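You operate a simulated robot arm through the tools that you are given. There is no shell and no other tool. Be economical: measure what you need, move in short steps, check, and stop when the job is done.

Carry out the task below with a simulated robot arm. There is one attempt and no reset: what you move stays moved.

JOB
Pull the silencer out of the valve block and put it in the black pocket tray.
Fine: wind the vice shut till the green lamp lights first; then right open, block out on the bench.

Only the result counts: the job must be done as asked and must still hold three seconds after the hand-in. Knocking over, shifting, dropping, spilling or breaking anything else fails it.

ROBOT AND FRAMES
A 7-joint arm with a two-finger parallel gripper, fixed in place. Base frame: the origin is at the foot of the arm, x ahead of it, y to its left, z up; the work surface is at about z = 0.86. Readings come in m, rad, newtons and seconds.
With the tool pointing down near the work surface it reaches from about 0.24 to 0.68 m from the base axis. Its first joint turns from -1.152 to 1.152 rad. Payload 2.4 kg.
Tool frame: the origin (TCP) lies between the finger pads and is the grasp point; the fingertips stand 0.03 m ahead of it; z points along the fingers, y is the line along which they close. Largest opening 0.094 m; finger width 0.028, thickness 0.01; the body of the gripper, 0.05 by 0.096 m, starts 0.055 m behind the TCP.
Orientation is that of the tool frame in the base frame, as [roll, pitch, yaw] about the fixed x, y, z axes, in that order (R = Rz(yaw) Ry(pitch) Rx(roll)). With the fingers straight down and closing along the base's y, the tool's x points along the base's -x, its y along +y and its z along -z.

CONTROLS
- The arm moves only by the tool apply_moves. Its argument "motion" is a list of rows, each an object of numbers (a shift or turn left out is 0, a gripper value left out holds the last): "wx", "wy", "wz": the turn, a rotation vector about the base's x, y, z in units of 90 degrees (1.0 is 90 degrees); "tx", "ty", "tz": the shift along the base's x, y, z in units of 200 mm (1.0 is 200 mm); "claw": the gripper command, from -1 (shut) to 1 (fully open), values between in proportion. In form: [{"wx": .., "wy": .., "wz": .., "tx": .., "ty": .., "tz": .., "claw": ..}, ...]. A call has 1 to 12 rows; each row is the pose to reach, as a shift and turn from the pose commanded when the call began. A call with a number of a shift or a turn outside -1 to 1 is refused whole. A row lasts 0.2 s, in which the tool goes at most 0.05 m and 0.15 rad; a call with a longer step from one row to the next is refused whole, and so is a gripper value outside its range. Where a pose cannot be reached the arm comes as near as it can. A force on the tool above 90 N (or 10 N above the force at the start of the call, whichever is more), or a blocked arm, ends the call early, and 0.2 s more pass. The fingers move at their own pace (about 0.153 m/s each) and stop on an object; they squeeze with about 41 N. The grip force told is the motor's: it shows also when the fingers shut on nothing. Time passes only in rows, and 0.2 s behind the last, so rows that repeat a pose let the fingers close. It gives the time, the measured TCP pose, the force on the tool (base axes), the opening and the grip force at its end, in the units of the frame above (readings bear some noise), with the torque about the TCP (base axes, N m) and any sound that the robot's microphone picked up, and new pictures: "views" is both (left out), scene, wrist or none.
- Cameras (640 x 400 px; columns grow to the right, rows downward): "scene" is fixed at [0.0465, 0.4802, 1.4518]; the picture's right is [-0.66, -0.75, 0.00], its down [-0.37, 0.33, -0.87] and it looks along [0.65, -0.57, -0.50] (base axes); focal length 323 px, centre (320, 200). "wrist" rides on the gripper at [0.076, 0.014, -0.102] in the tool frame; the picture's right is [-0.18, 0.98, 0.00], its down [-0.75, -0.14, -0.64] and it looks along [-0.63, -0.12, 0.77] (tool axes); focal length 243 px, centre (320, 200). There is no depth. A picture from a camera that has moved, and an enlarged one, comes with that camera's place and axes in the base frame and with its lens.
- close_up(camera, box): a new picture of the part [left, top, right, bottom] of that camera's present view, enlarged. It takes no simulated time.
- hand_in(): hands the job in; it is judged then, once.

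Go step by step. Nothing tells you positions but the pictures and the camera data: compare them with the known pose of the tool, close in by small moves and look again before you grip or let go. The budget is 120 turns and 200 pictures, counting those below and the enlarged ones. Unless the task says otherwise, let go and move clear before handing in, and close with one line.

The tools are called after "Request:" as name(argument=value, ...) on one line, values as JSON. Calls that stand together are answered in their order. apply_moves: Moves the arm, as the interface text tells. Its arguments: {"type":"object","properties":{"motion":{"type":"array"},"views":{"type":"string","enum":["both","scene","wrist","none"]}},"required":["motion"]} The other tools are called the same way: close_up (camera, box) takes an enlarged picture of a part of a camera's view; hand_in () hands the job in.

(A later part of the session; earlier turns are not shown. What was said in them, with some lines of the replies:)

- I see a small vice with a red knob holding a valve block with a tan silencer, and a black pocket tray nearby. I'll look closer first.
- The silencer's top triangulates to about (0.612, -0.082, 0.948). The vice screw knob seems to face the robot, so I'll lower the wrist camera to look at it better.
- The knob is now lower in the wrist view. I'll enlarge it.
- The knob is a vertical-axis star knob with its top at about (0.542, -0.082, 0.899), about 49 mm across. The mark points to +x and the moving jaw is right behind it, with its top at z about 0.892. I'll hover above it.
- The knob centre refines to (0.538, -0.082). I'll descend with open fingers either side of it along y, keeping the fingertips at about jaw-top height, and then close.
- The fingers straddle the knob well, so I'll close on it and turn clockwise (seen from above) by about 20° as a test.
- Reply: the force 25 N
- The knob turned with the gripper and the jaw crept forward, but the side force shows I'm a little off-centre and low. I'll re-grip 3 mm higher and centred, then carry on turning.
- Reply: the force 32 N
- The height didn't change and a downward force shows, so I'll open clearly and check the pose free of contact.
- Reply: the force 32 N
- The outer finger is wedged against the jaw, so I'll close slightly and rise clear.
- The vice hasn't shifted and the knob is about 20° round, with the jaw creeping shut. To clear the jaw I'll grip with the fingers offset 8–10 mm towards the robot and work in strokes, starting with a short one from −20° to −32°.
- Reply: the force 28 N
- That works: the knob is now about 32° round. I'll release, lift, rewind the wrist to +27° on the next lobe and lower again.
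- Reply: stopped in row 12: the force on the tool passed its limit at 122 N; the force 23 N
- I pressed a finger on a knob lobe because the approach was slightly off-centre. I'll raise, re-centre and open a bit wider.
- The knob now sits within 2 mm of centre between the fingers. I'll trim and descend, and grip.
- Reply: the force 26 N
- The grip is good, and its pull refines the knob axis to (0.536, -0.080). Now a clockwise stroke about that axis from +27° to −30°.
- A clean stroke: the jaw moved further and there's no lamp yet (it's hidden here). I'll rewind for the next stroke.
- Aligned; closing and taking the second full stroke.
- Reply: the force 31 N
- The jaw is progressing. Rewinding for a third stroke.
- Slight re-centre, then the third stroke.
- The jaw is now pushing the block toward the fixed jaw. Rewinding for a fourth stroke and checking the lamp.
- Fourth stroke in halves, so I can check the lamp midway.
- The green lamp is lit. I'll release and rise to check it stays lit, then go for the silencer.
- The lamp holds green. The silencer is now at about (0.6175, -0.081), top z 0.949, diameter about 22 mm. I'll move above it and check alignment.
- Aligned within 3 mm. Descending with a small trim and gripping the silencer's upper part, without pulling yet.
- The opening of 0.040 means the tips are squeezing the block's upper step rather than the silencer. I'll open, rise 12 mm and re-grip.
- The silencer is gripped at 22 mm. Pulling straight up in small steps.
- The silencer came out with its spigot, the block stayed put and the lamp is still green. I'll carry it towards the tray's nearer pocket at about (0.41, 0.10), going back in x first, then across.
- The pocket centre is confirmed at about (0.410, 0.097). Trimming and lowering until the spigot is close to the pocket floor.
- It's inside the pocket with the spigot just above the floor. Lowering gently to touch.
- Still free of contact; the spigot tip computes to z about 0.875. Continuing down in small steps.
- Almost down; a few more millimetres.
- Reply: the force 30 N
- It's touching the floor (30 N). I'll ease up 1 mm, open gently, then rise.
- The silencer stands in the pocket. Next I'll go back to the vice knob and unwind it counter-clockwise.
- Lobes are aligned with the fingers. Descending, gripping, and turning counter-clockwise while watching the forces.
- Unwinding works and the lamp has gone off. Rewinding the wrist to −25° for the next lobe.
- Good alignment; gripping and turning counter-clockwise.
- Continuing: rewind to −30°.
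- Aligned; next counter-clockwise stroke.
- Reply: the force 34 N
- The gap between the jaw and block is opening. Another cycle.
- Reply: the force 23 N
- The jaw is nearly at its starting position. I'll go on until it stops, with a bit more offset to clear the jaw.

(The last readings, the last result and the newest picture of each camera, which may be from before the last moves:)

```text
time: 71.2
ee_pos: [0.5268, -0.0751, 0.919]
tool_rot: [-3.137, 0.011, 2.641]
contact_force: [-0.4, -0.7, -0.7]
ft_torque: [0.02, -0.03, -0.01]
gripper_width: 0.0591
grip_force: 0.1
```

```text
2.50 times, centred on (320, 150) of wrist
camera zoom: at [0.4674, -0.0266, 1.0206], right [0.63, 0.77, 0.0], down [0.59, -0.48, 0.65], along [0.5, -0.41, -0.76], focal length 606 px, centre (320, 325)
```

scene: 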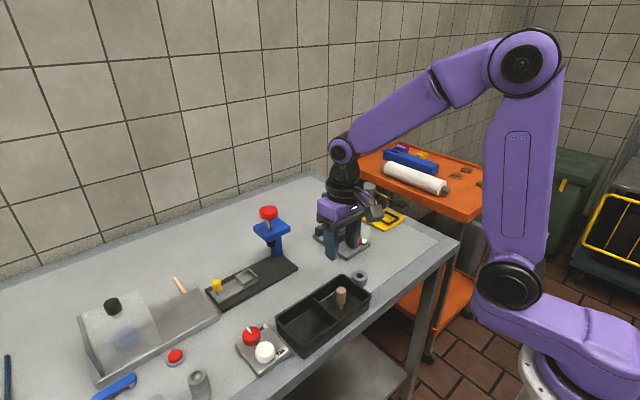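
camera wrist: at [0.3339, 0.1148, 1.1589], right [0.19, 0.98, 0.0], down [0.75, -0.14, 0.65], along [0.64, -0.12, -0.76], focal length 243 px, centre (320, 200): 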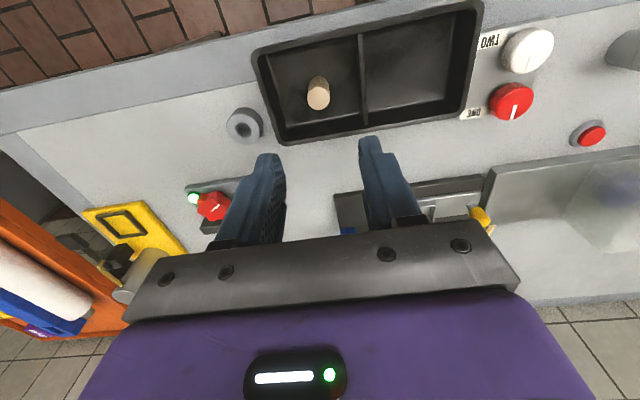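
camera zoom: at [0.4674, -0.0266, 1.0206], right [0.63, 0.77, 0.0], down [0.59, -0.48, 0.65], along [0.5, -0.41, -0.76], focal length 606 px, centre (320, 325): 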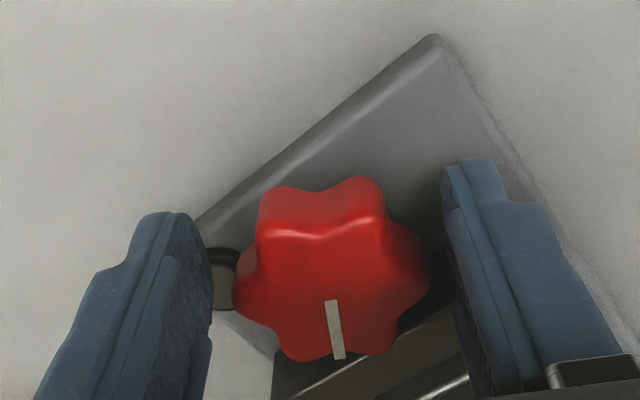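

Request:
apply_moves(motion=[{"claw": -1}, {"claw": -1}, {"tx": -0.002, "ty": -0.007, "wz": 0.09, "claw": -1}, {"tx": -0.004, "ty": -0.014, "wz": 0.18, "claw": -1}, {"tx": -0.0055, "ty": -0.021, "wz": 0.27, "claw": -1}, {"tx": -0.0055, "ty": -0.028, "wz": 0.36, "claw": -1}, {"tx": -0.004, "ty": -0.035, "wz": 0.45, "claw": -1}, {"tx": -0.002, "ty": -0.041, "wz": 0.54, "claw": -1}, {"tx": -0.001, "ty": -0.0465, "wz": 0.62, "claw": -1}, {"tx": -0.001, "ty": -0.0465, "wz": 0.62, "claw": -1}], views="none")

Request:
close_up(camera="wrist", box=[220, 70, 420, 230])

Request:
close_up(camera="scene", box=[300, 190, 400, 260])

```text
time: 73.5
ee_pos: [0.526, -0.0865, 0.9185]
tool_rot: [-3.137, 0.01, -2.666]
contact_force: [-4.1, 10.4, 10.3]
ft_torque: [0.7, 0.34, -0.78]
gripper_width: 0.0461
grip_force: 45.0
```

```text
2.50 times, centred on (320, 150) of wrist
camera zoom: at [0.4518, -0.1084, 1.0201], right [-0.29, 0.96, 0.0], down [0.73, 0.22, 0.65], along [0.62, 0.18, -0.76], focal length 606 px, centre (320, 325)
```

zoom: 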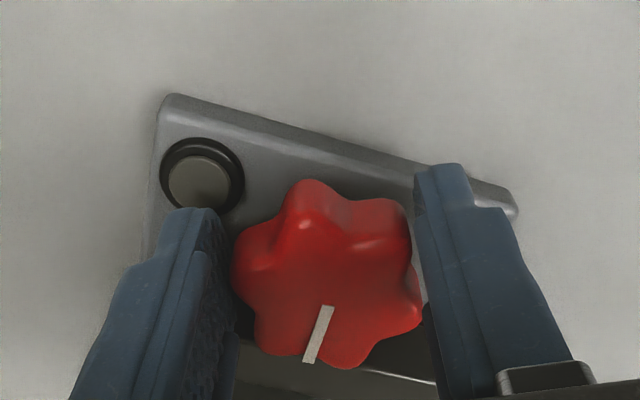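

```text
5.71 times, centred on (350, 225) of scene
camera zoom: at [0.0462, 0.4805, 1.4517], right [-0.66, -0.75, 0.0], down [-0.37, 0.33, -0.87], along [0.65, -0.57, -0.5], focal length 1846 px, centre (149, 57)
```

zoom: 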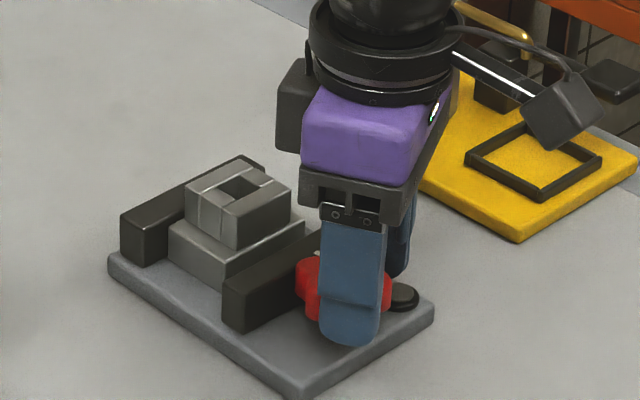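

The knob slipped in the fingers with about 0.8 N·m of resistance, and the jaw is back at its original end position, so this is the open stop. I'll release, rise and look.

Request:
apply_moves(motion=[{"claw": 0.2}, {"claw": 0.2}, {"tz": 0.15, "claw": 0.2}, {"tz": 0.35, "wz": -0.06}, {"tz": 0.5, "wz": -0.14}, {"tz": 0.5, "wz": -0.22}, {"tz": 0.5, "wz": -0.3}, {"tz": 0.5, "wz": -0.302}], views="both")

Request:
close_up(camera="wrist", box=[220, 70, 420, 230])

Request:
close_up(camera="scene", box=[300, 190, 400, 260])

```text
time: 75.2
ee_pos: [0.5269, -0.0872, 1.019]
tool_rot: [-3.136, 0.012, 3.139]
contact_force: [0.5, 0.3, 0.9]
ft_torque: [-0.02, -0.03, 0.01]
gripper_width: 0.0563
grip_force: 0.0
camera wrist: at [0.4502, -0.0725, 1.1202], right [0.19, 0.98, 0.0], down [0.75, -0.14, 0.65], along [0.64, -0.12, -0.76], focal length 243 px, centre (320, 200)
```

scene: 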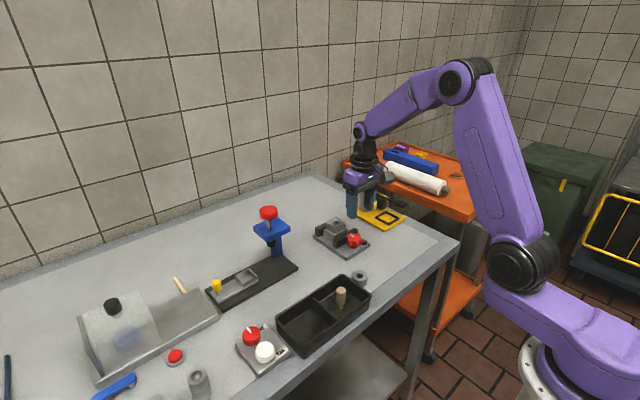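
wrist: 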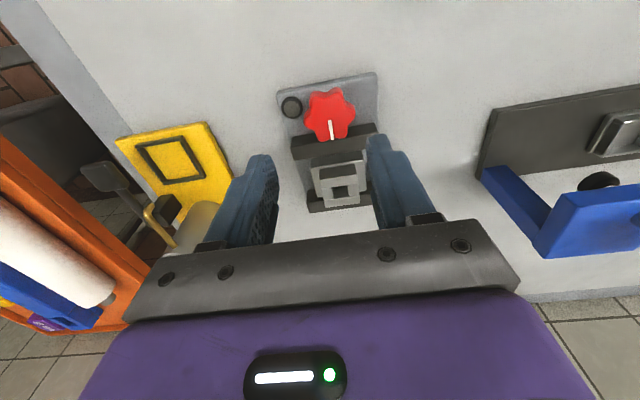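

```text
2.50 times, centred on (320, 150) of wrist
camera zoom: at [0.4502, -0.0725, 1.1202], right [0.19, 0.98, 0.0], down [0.75, -0.14, 0.65], along [0.64, -0.12, -0.76], focal length 606 px, centre (320, 325)
```

zoom: 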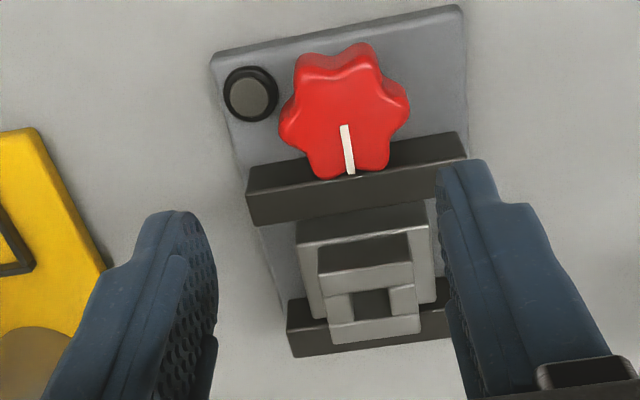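

```text
5.71 times, centred on (350, 225) of scene
camera zoom: at [0.0465, 0.4802, 1.4518], right [-0.66, -0.75, 0.0], down [-0.37, 0.33, -0.87], along [0.65, -0.57, -0.5], focal length 1846 px, centre (149, 57)
```

zoom: 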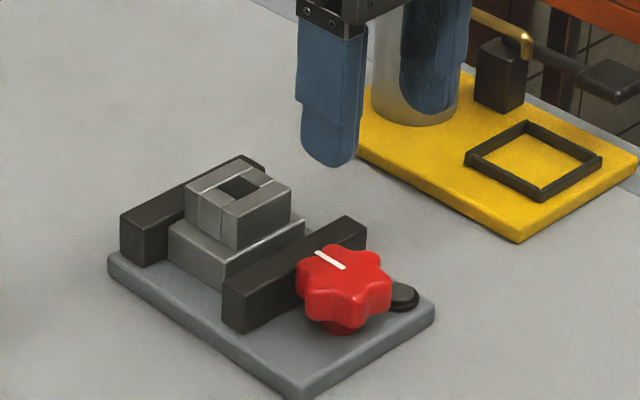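

The mark and jaw are back exactly at the original open end. Next I'll lift the block by its upper step (40 mm wide), centred at about (0.615, -0.081).

Request:
apply_moves(motion=[{"tx": 0.2, "ty": 0.02, "claw": 0.36}, {"tx": 0.4, "ty": 0.03}, {"tx": 0.442, "ty": 0.03, "tz": -0.1}, {"tx": 0.442, "ty": 0.03, "tz": -0.27}, {"tx": 0.442, "ty": 0.03, "tz": -0.27}], views="none")

Request:
close_up(camera="wrist", box=[220, 70, 420, 230])

Request:
close_up(camera="scene", box=[300, 190, 400, 260])

```text
time: 76.5
ee_pos: [0.6169, -0.0819, 0.9629]
tool_rot: [-3.137, 0.011, 3.141]
contact_force: [0.0, -0.3, 0.0]
ft_torque: [-0.02, 0.0, 0.02]
gripper_width: 0.064
grip_force: 0.1
```

```text
2.50 times, centred on (320, 150) of wrist
camera zoom: at [0.5401, -0.0681, 1.0648], right [0.18, 0.98, 0.0], down [0.75, -0.14, 0.65], along [0.64, -0.12, -0.76], focal length 606 px, centre (320, 325)
```

zoom: 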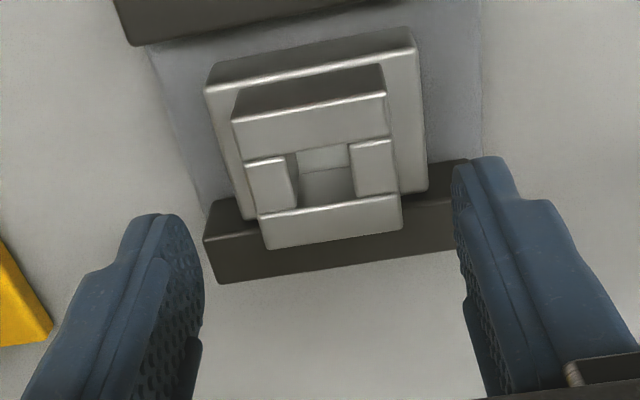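

```text
5.71 times, centred on (350, 225) of scene
camera zoom: at [0.0465, 0.4802, 1.4518], right [-0.66, -0.75, 0.0], down [-0.37, 0.33, -0.87], along [0.65, -0.57, -0.5], focal length 1846 px, centre (149, 57)
```

zoom: 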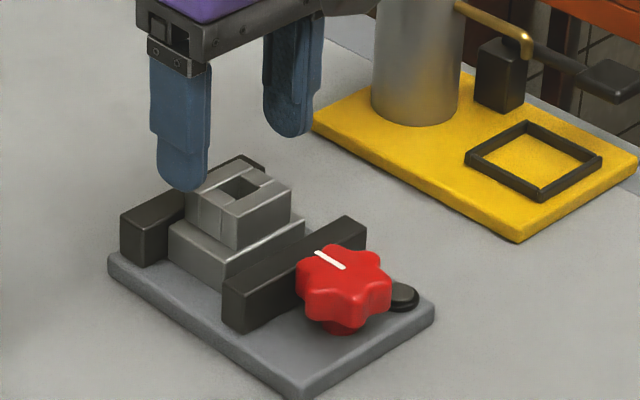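

Aligned. Descending around the upper step and gripping.

Request:
apply_moves(motion=[{"tx": -0.017, "ty": 0.004, "tz": -0.08}, {"tx": -0.017, "ty": 0.004, "tz": -0.13}, {"tx": -0.017, "ty": 0.004, "tz": -0.155}, {"tx": -0.017, "ty": 0.004, "tz": -0.155, "claw": -1}, {"tx": -0.017, "ty": 0.004, "tz": -0.155, "claw": -1}, {"tx": -0.017, "ty": 0.004, "tz": -0.155, "claw": -1}], views="none")

Request:
close_up(camera="scene", box=[300, 190, 400, 260])

```text
time: 77.8
ee_pos: [0.6112, -0.0802, 0.932]
tool_rot: [-3.136, 0.01, 3.141]
contact_force: [-0.4, -0.7, 0.5]
ft_torque: [0.0, -0.07, -0.02]
gripper_width: 0.04
grip_force: 40.7
```

```text
5.71 times, centred on (350, 225) of scene
camera zoom: at [0.0465, 0.4802, 1.4518], right [-0.66, -0.75, 0.0], down [-0.37, 0.33, -0.87], along [0.65, -0.57, -0.5], focal length 1846 px, centre (149, 57)
```

zoom: 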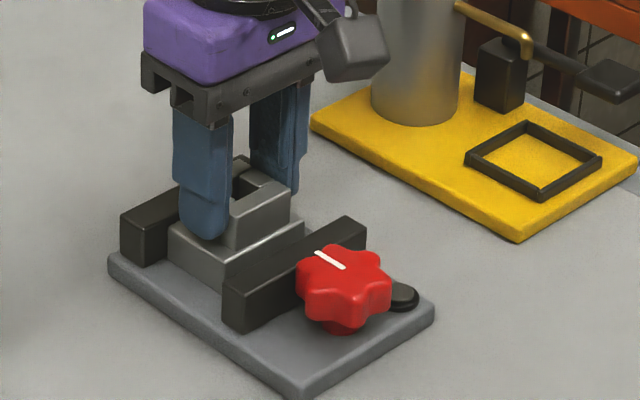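

The block is gripped at 40 mm. Lifting straight up in gentle steps.

Request:
apply_moves(motion=[{"tz": 0.02, "claw": -1}, {"tz": 0.06}, {"tz": 0.12}, {"tz": 0.2}, {"tz": 0.3}, {"tz": 0.42}, {"tz": 0.5}, {"tz": 0.5}], views="both")

Request:
close_up(camera="scene", box=[290, 160, 410, 260])

```text
time: 79.7
ee_pos: [0.6117, -0.0812, 1.0336]
tool_rot: [-3.137, 0.009, -3.141]
contact_force: [0.6, 0.2, -2.3]
ft_torque: [-0.05, -0.01, 0.0]
gripper_width: 0.0397
grip_force: 40.8
camera wrist: at [0.5347, -0.0682, 1.1353], right [0.18, 0.98, 0.0], down [0.75, -0.14, 0.65], along [0.64, -0.12, -0.76], focal length 243 px, centre (320, 200)
```

scene: 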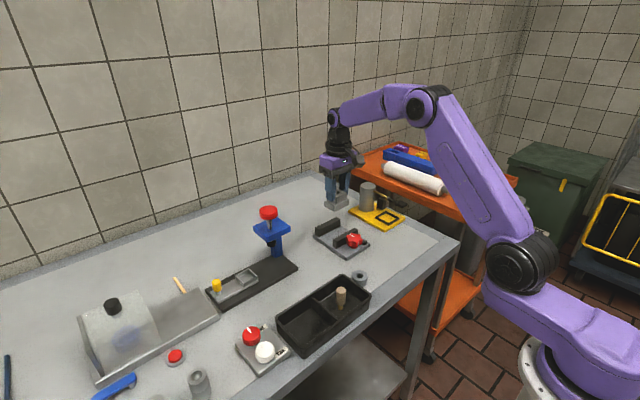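
wrist: 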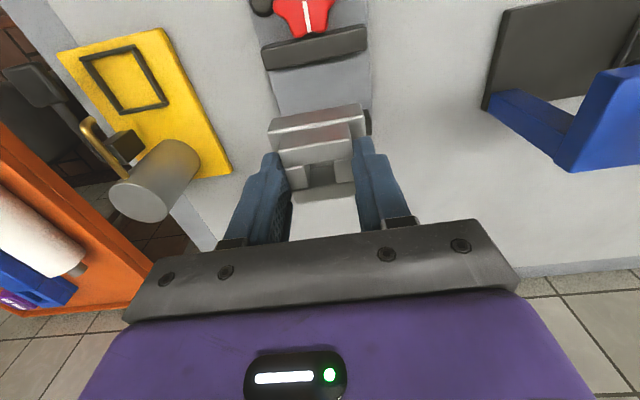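

```text
4.00 times, centred on (350, 210) of scene
camera zoom: at [0.0465, 0.4802, 1.4518], right [-0.66, -0.75, 0.0], down [-0.37, 0.33, -0.87], along [0.65, -0.57, -0.5], focal length 1292 px, centre (200, 160)
```

zoom: 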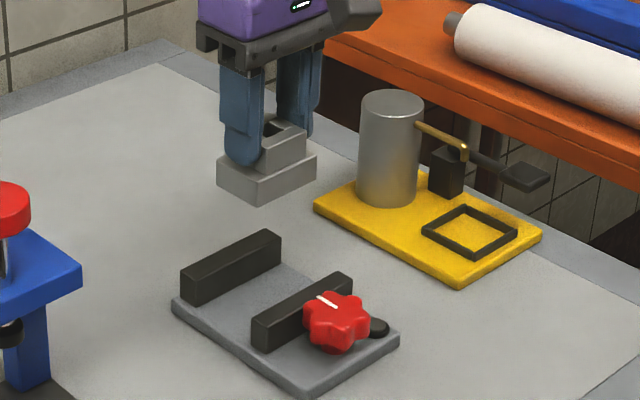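

The block is out cleanly. I'll carry it back over to the clear bench at about (0.45, -0.06).

Request:
apply_moves(motion=[{"tx": -0.2, "claw": -1}, {"tx": -0.4}, {"tx": -0.6, "ty": 0.05}, {"tx": -0.78, "ty": 0.1}, {"tx": -0.81, "ty": 0.105}, {"tx": -0.81, "ty": 0.105, "tz": -0.15}, {"tx": -0.81, "ty": 0.105, "tz": -0.3}, {"tx": -0.81, "ty": 0.105, "tz": -0.42}, {"tx": -0.81, "ty": 0.105, "tz": -0.42}], views="both")

Request:
close_up(camera="scene", box=[300, 200, 440, 300])

```text
time: 81.7
ee_pos: [0.447, -0.0565, 0.9503]
tool_rot: [-3.136, 0.012, -3.141]
contact_force: [0.4, -0.6, -1.9]
ft_torque: [0.02, 0.01, 0.0]
gripper_width: 0.0397
grip_force: 40.9
camera wrist: at [0.3721, -0.0422, 1.0526], right [0.18, 0.98, 0.0], down [0.75, -0.14, 0.65], along [0.64, -0.12, -0.76], focal length 243 px, centre (320, 200)
```

scene: 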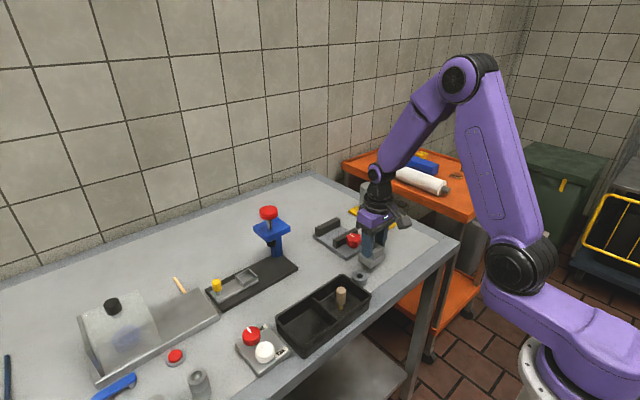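
wrist: 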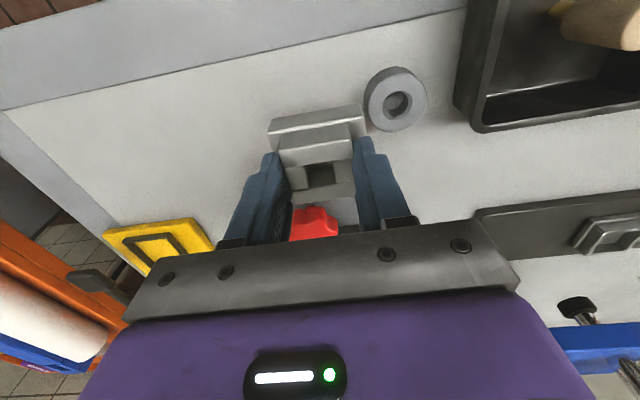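

```text
4.00 times, centred on (370, 250) of scene
camera zoom: at [0.0465, 0.4802, 1.4518], right [-0.66, -0.75, 0.0], down [-0.37, 0.33, -0.87], along [0.65, -0.57, -0.5], focal length 1292 px, centre (120, 0)
```

zoom: 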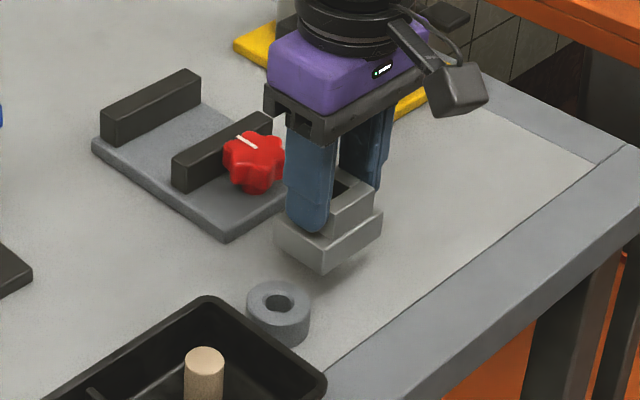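

The grey ring is close on the +y side, so I'll shift 40 mm to −y before lowering.

Request:
apply_moves(motion=[{"ty": -0.1, "claw": -1}, {"ty": -0.21}, {"ty": -0.21, "tz": -0.04}, {"ty": -0.21, "tz": -0.08}, {"ty": -0.21, "tz": -0.1}, {"ty": -0.21, "tz": -0.1}], views="none")

Request:
close_up(camera="scene", box=[300, 200, 440, 300])

Request:
close_up(camera="wrist", box=[180, 40, 460, 250])

```text
time: 83.0
ee_pos: [0.4485, -0.1005, 0.9295]
tool_rot: [-3.138, 0.012, -3.141]
contact_force: [0.2, 0.6, -2.0]
ft_torque: [0.02, 0.0, 0.0]
gripper_width: 0.0395
grip_force: 41.2
```

```text
4.00 times, centred on (370, 250) of scene
camera zoom: at [0.0465, 0.4802, 1.4518], right [-0.66, -0.75, 0.0], down [-0.37, 0.33, -0.87], along [0.65, -0.57, -0.5], focal length 1292 px, centre (120, 0)
```

zoom: 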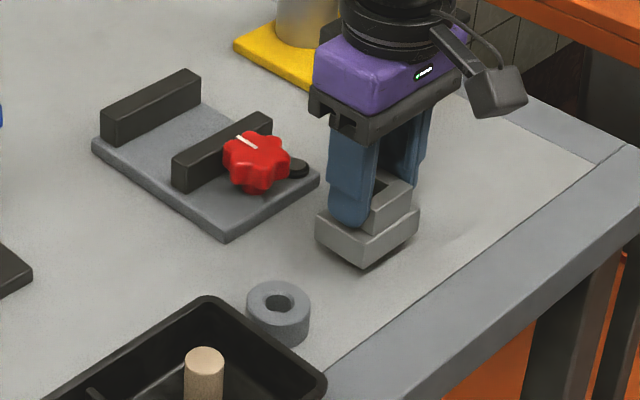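

```text
1.90 times, centred on (320, 145) of wrist
camera zoom: at [0.3727, -0.086, 1.0313], right [0.18, 0.98, 0.0], down [0.75, -0.14, 0.65], along [0.64, -0.12, -0.76], focal length 462 px, centre (320, 305)
```

zoom: 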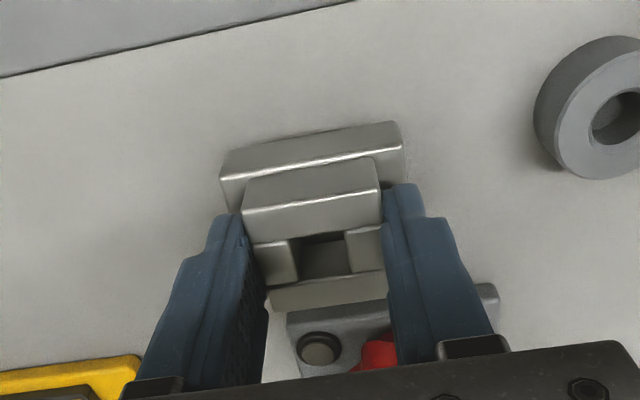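

It's clear all round. Lowering by small steps until it touches the bench.

Request:
apply_moves(motion=[{"tz": -0.012}, {"tz": -0.022}, {"tz": -0.032}, {"tz": -0.032}], views="none")

```text
time: 84.0
ee_pos: [0.4492, -0.1011, 0.9218]
tool_rot: [-3.139, 0.01, -3.141]
contact_force: [0.7, 0.3, -2.2]
ft_torque: [0.02, -0.02, -0.03]
gripper_width: 0.0396
grip_force: 40.8
```

Request:
apply_moves(motion=[{"tz": -0.01}, {"tz": -0.017}, {"tz": -0.017}], views="none")

Request:
close_up(camera="scene", box=[340, 220, 420, 280])

```text
time: 84.8
ee_pos: [0.4487, -0.1005, 0.9188]
tool_rot: [-3.137, 0.01, -3.142]
contact_force: [-0.8, 0.6, -1.4]
ft_torque: [0.01, 0.02, 0.05]
gripper_width: 0.0394
grip_force: 40.9
```

```text
6.67 times, centred on (380, 250) of scene
camera zoom: at [0.0465, 0.4802, 1.4518], right [-0.66, -0.75, 0.0], down [-0.37, 0.33, -0.87], along [0.65, -0.57, -0.5], focal length 2154 px, centre (-80, -133)
```

zoom: 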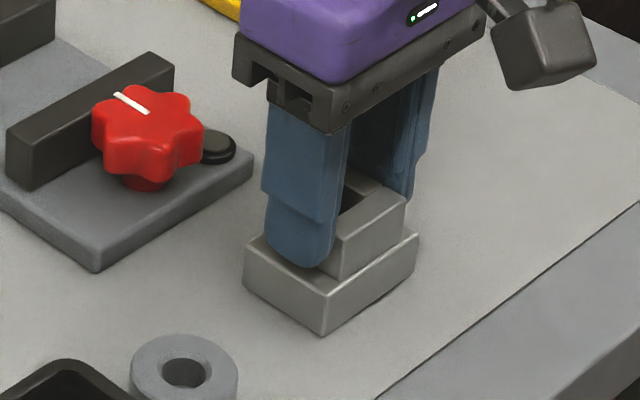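

Request:
apply_moves(motion=[{"tz": -0.01}, {"tz": -0.015}, {"tz": -0.015}], views="none")

```text
time: 85.7
ee_pos: [0.4494, -0.0993, 0.9178]
tool_rot: [-3.136, 0.009, 3.14]
contact_force: [-0.7, 0.1, 0.5]
ft_torque: [0.08, 0.03, 0.09]
gripper_width: 0.0396
grip_force: 40.6
```

The load is starting to ease, so it's just touching. One more small step.

Request:
apply_moves(motion=[{"tz": -0.005}, {"tz": -0.005}], views="none")

```text
time: 86.2
ee_pos: [0.4483, -0.101, 0.9178]
tool_rot: [-3.135, 0.011, 3.141]
contact_force: [-2.5, 3.3, 28.3]
ft_torque: [0.41, 0.59, -0.02]
gripper_width: 0.0396
grip_force: 41.1
```

The block is firmly down on the bench. Easing up slightly, opening, and rising clear.

Request:
apply_moves(motion=[{"tz": 0.004}, {"tz": 0.004, "claw": 0.0}, {"tz": 0.004, "claw": 0.2}, {"tz": 0.004, "claw": 0.3}, {"tz": 0.1}, {"tz": 0.3}, {"tz": 0.5}, {"tz": 0.7, "tx": -0.1}, {"tz": 0.8, "tx": -0.2}, {"tz": 0.8, "tx": -0.2}], views="both")

Request:
close_up(camera="scene", box=[280, 200, 420, 320])

```text
time: 88.5
ee_pos: [0.4094, -0.1024, 1.0789]
tool_rot: [-3.137, 0.01, 3.14]
contact_force: [0.2, 0.1, 0.1]
ft_torque: [-0.01, 0.02, -0.02]
gripper_width: 0.0611
grip_force: 0.2
camera wrist: at [0.3336, -0.0887, 1.1806], right [0.18, 0.98, 0.0], down [0.75, -0.14, 0.65], along [0.64, -0.12, -0.76], focal length 243 px, centre (320, 200)
```

scene: 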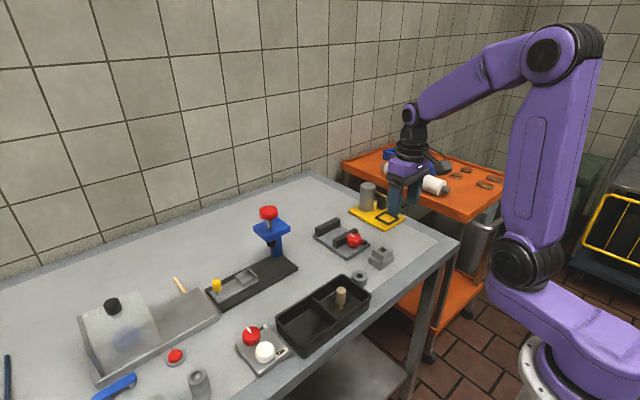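
wrist: 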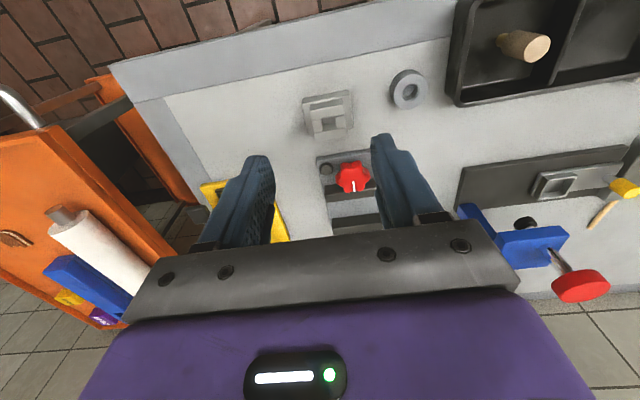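

```text
3.33 times, centred on (350, 260) of scene
camera zoom: at [0.0465, 0.4802, 1.4518], right [-0.66, -0.75, 0.0], down [-0.37, 0.33, -0.87], along [0.65, -0.57, -0.5], focal length 1077 px, centre (220, 0)
```

zoom: 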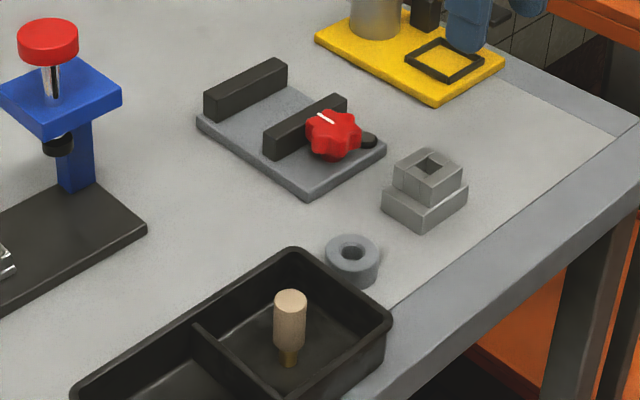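

The silencer is in the tray pocket, the vice is at its open stop, the block is on the bench and the gripper is clear. Handing in.

Request:
hand_in()

```text
The job is handed in.
```

I wound the vice shut until the green lamp lit, then pulled the silencer and stood it in a pocket of the black tray. After that I wound the vice back to its open stop, set the valve block on the bench and handed the job in. No result came back.
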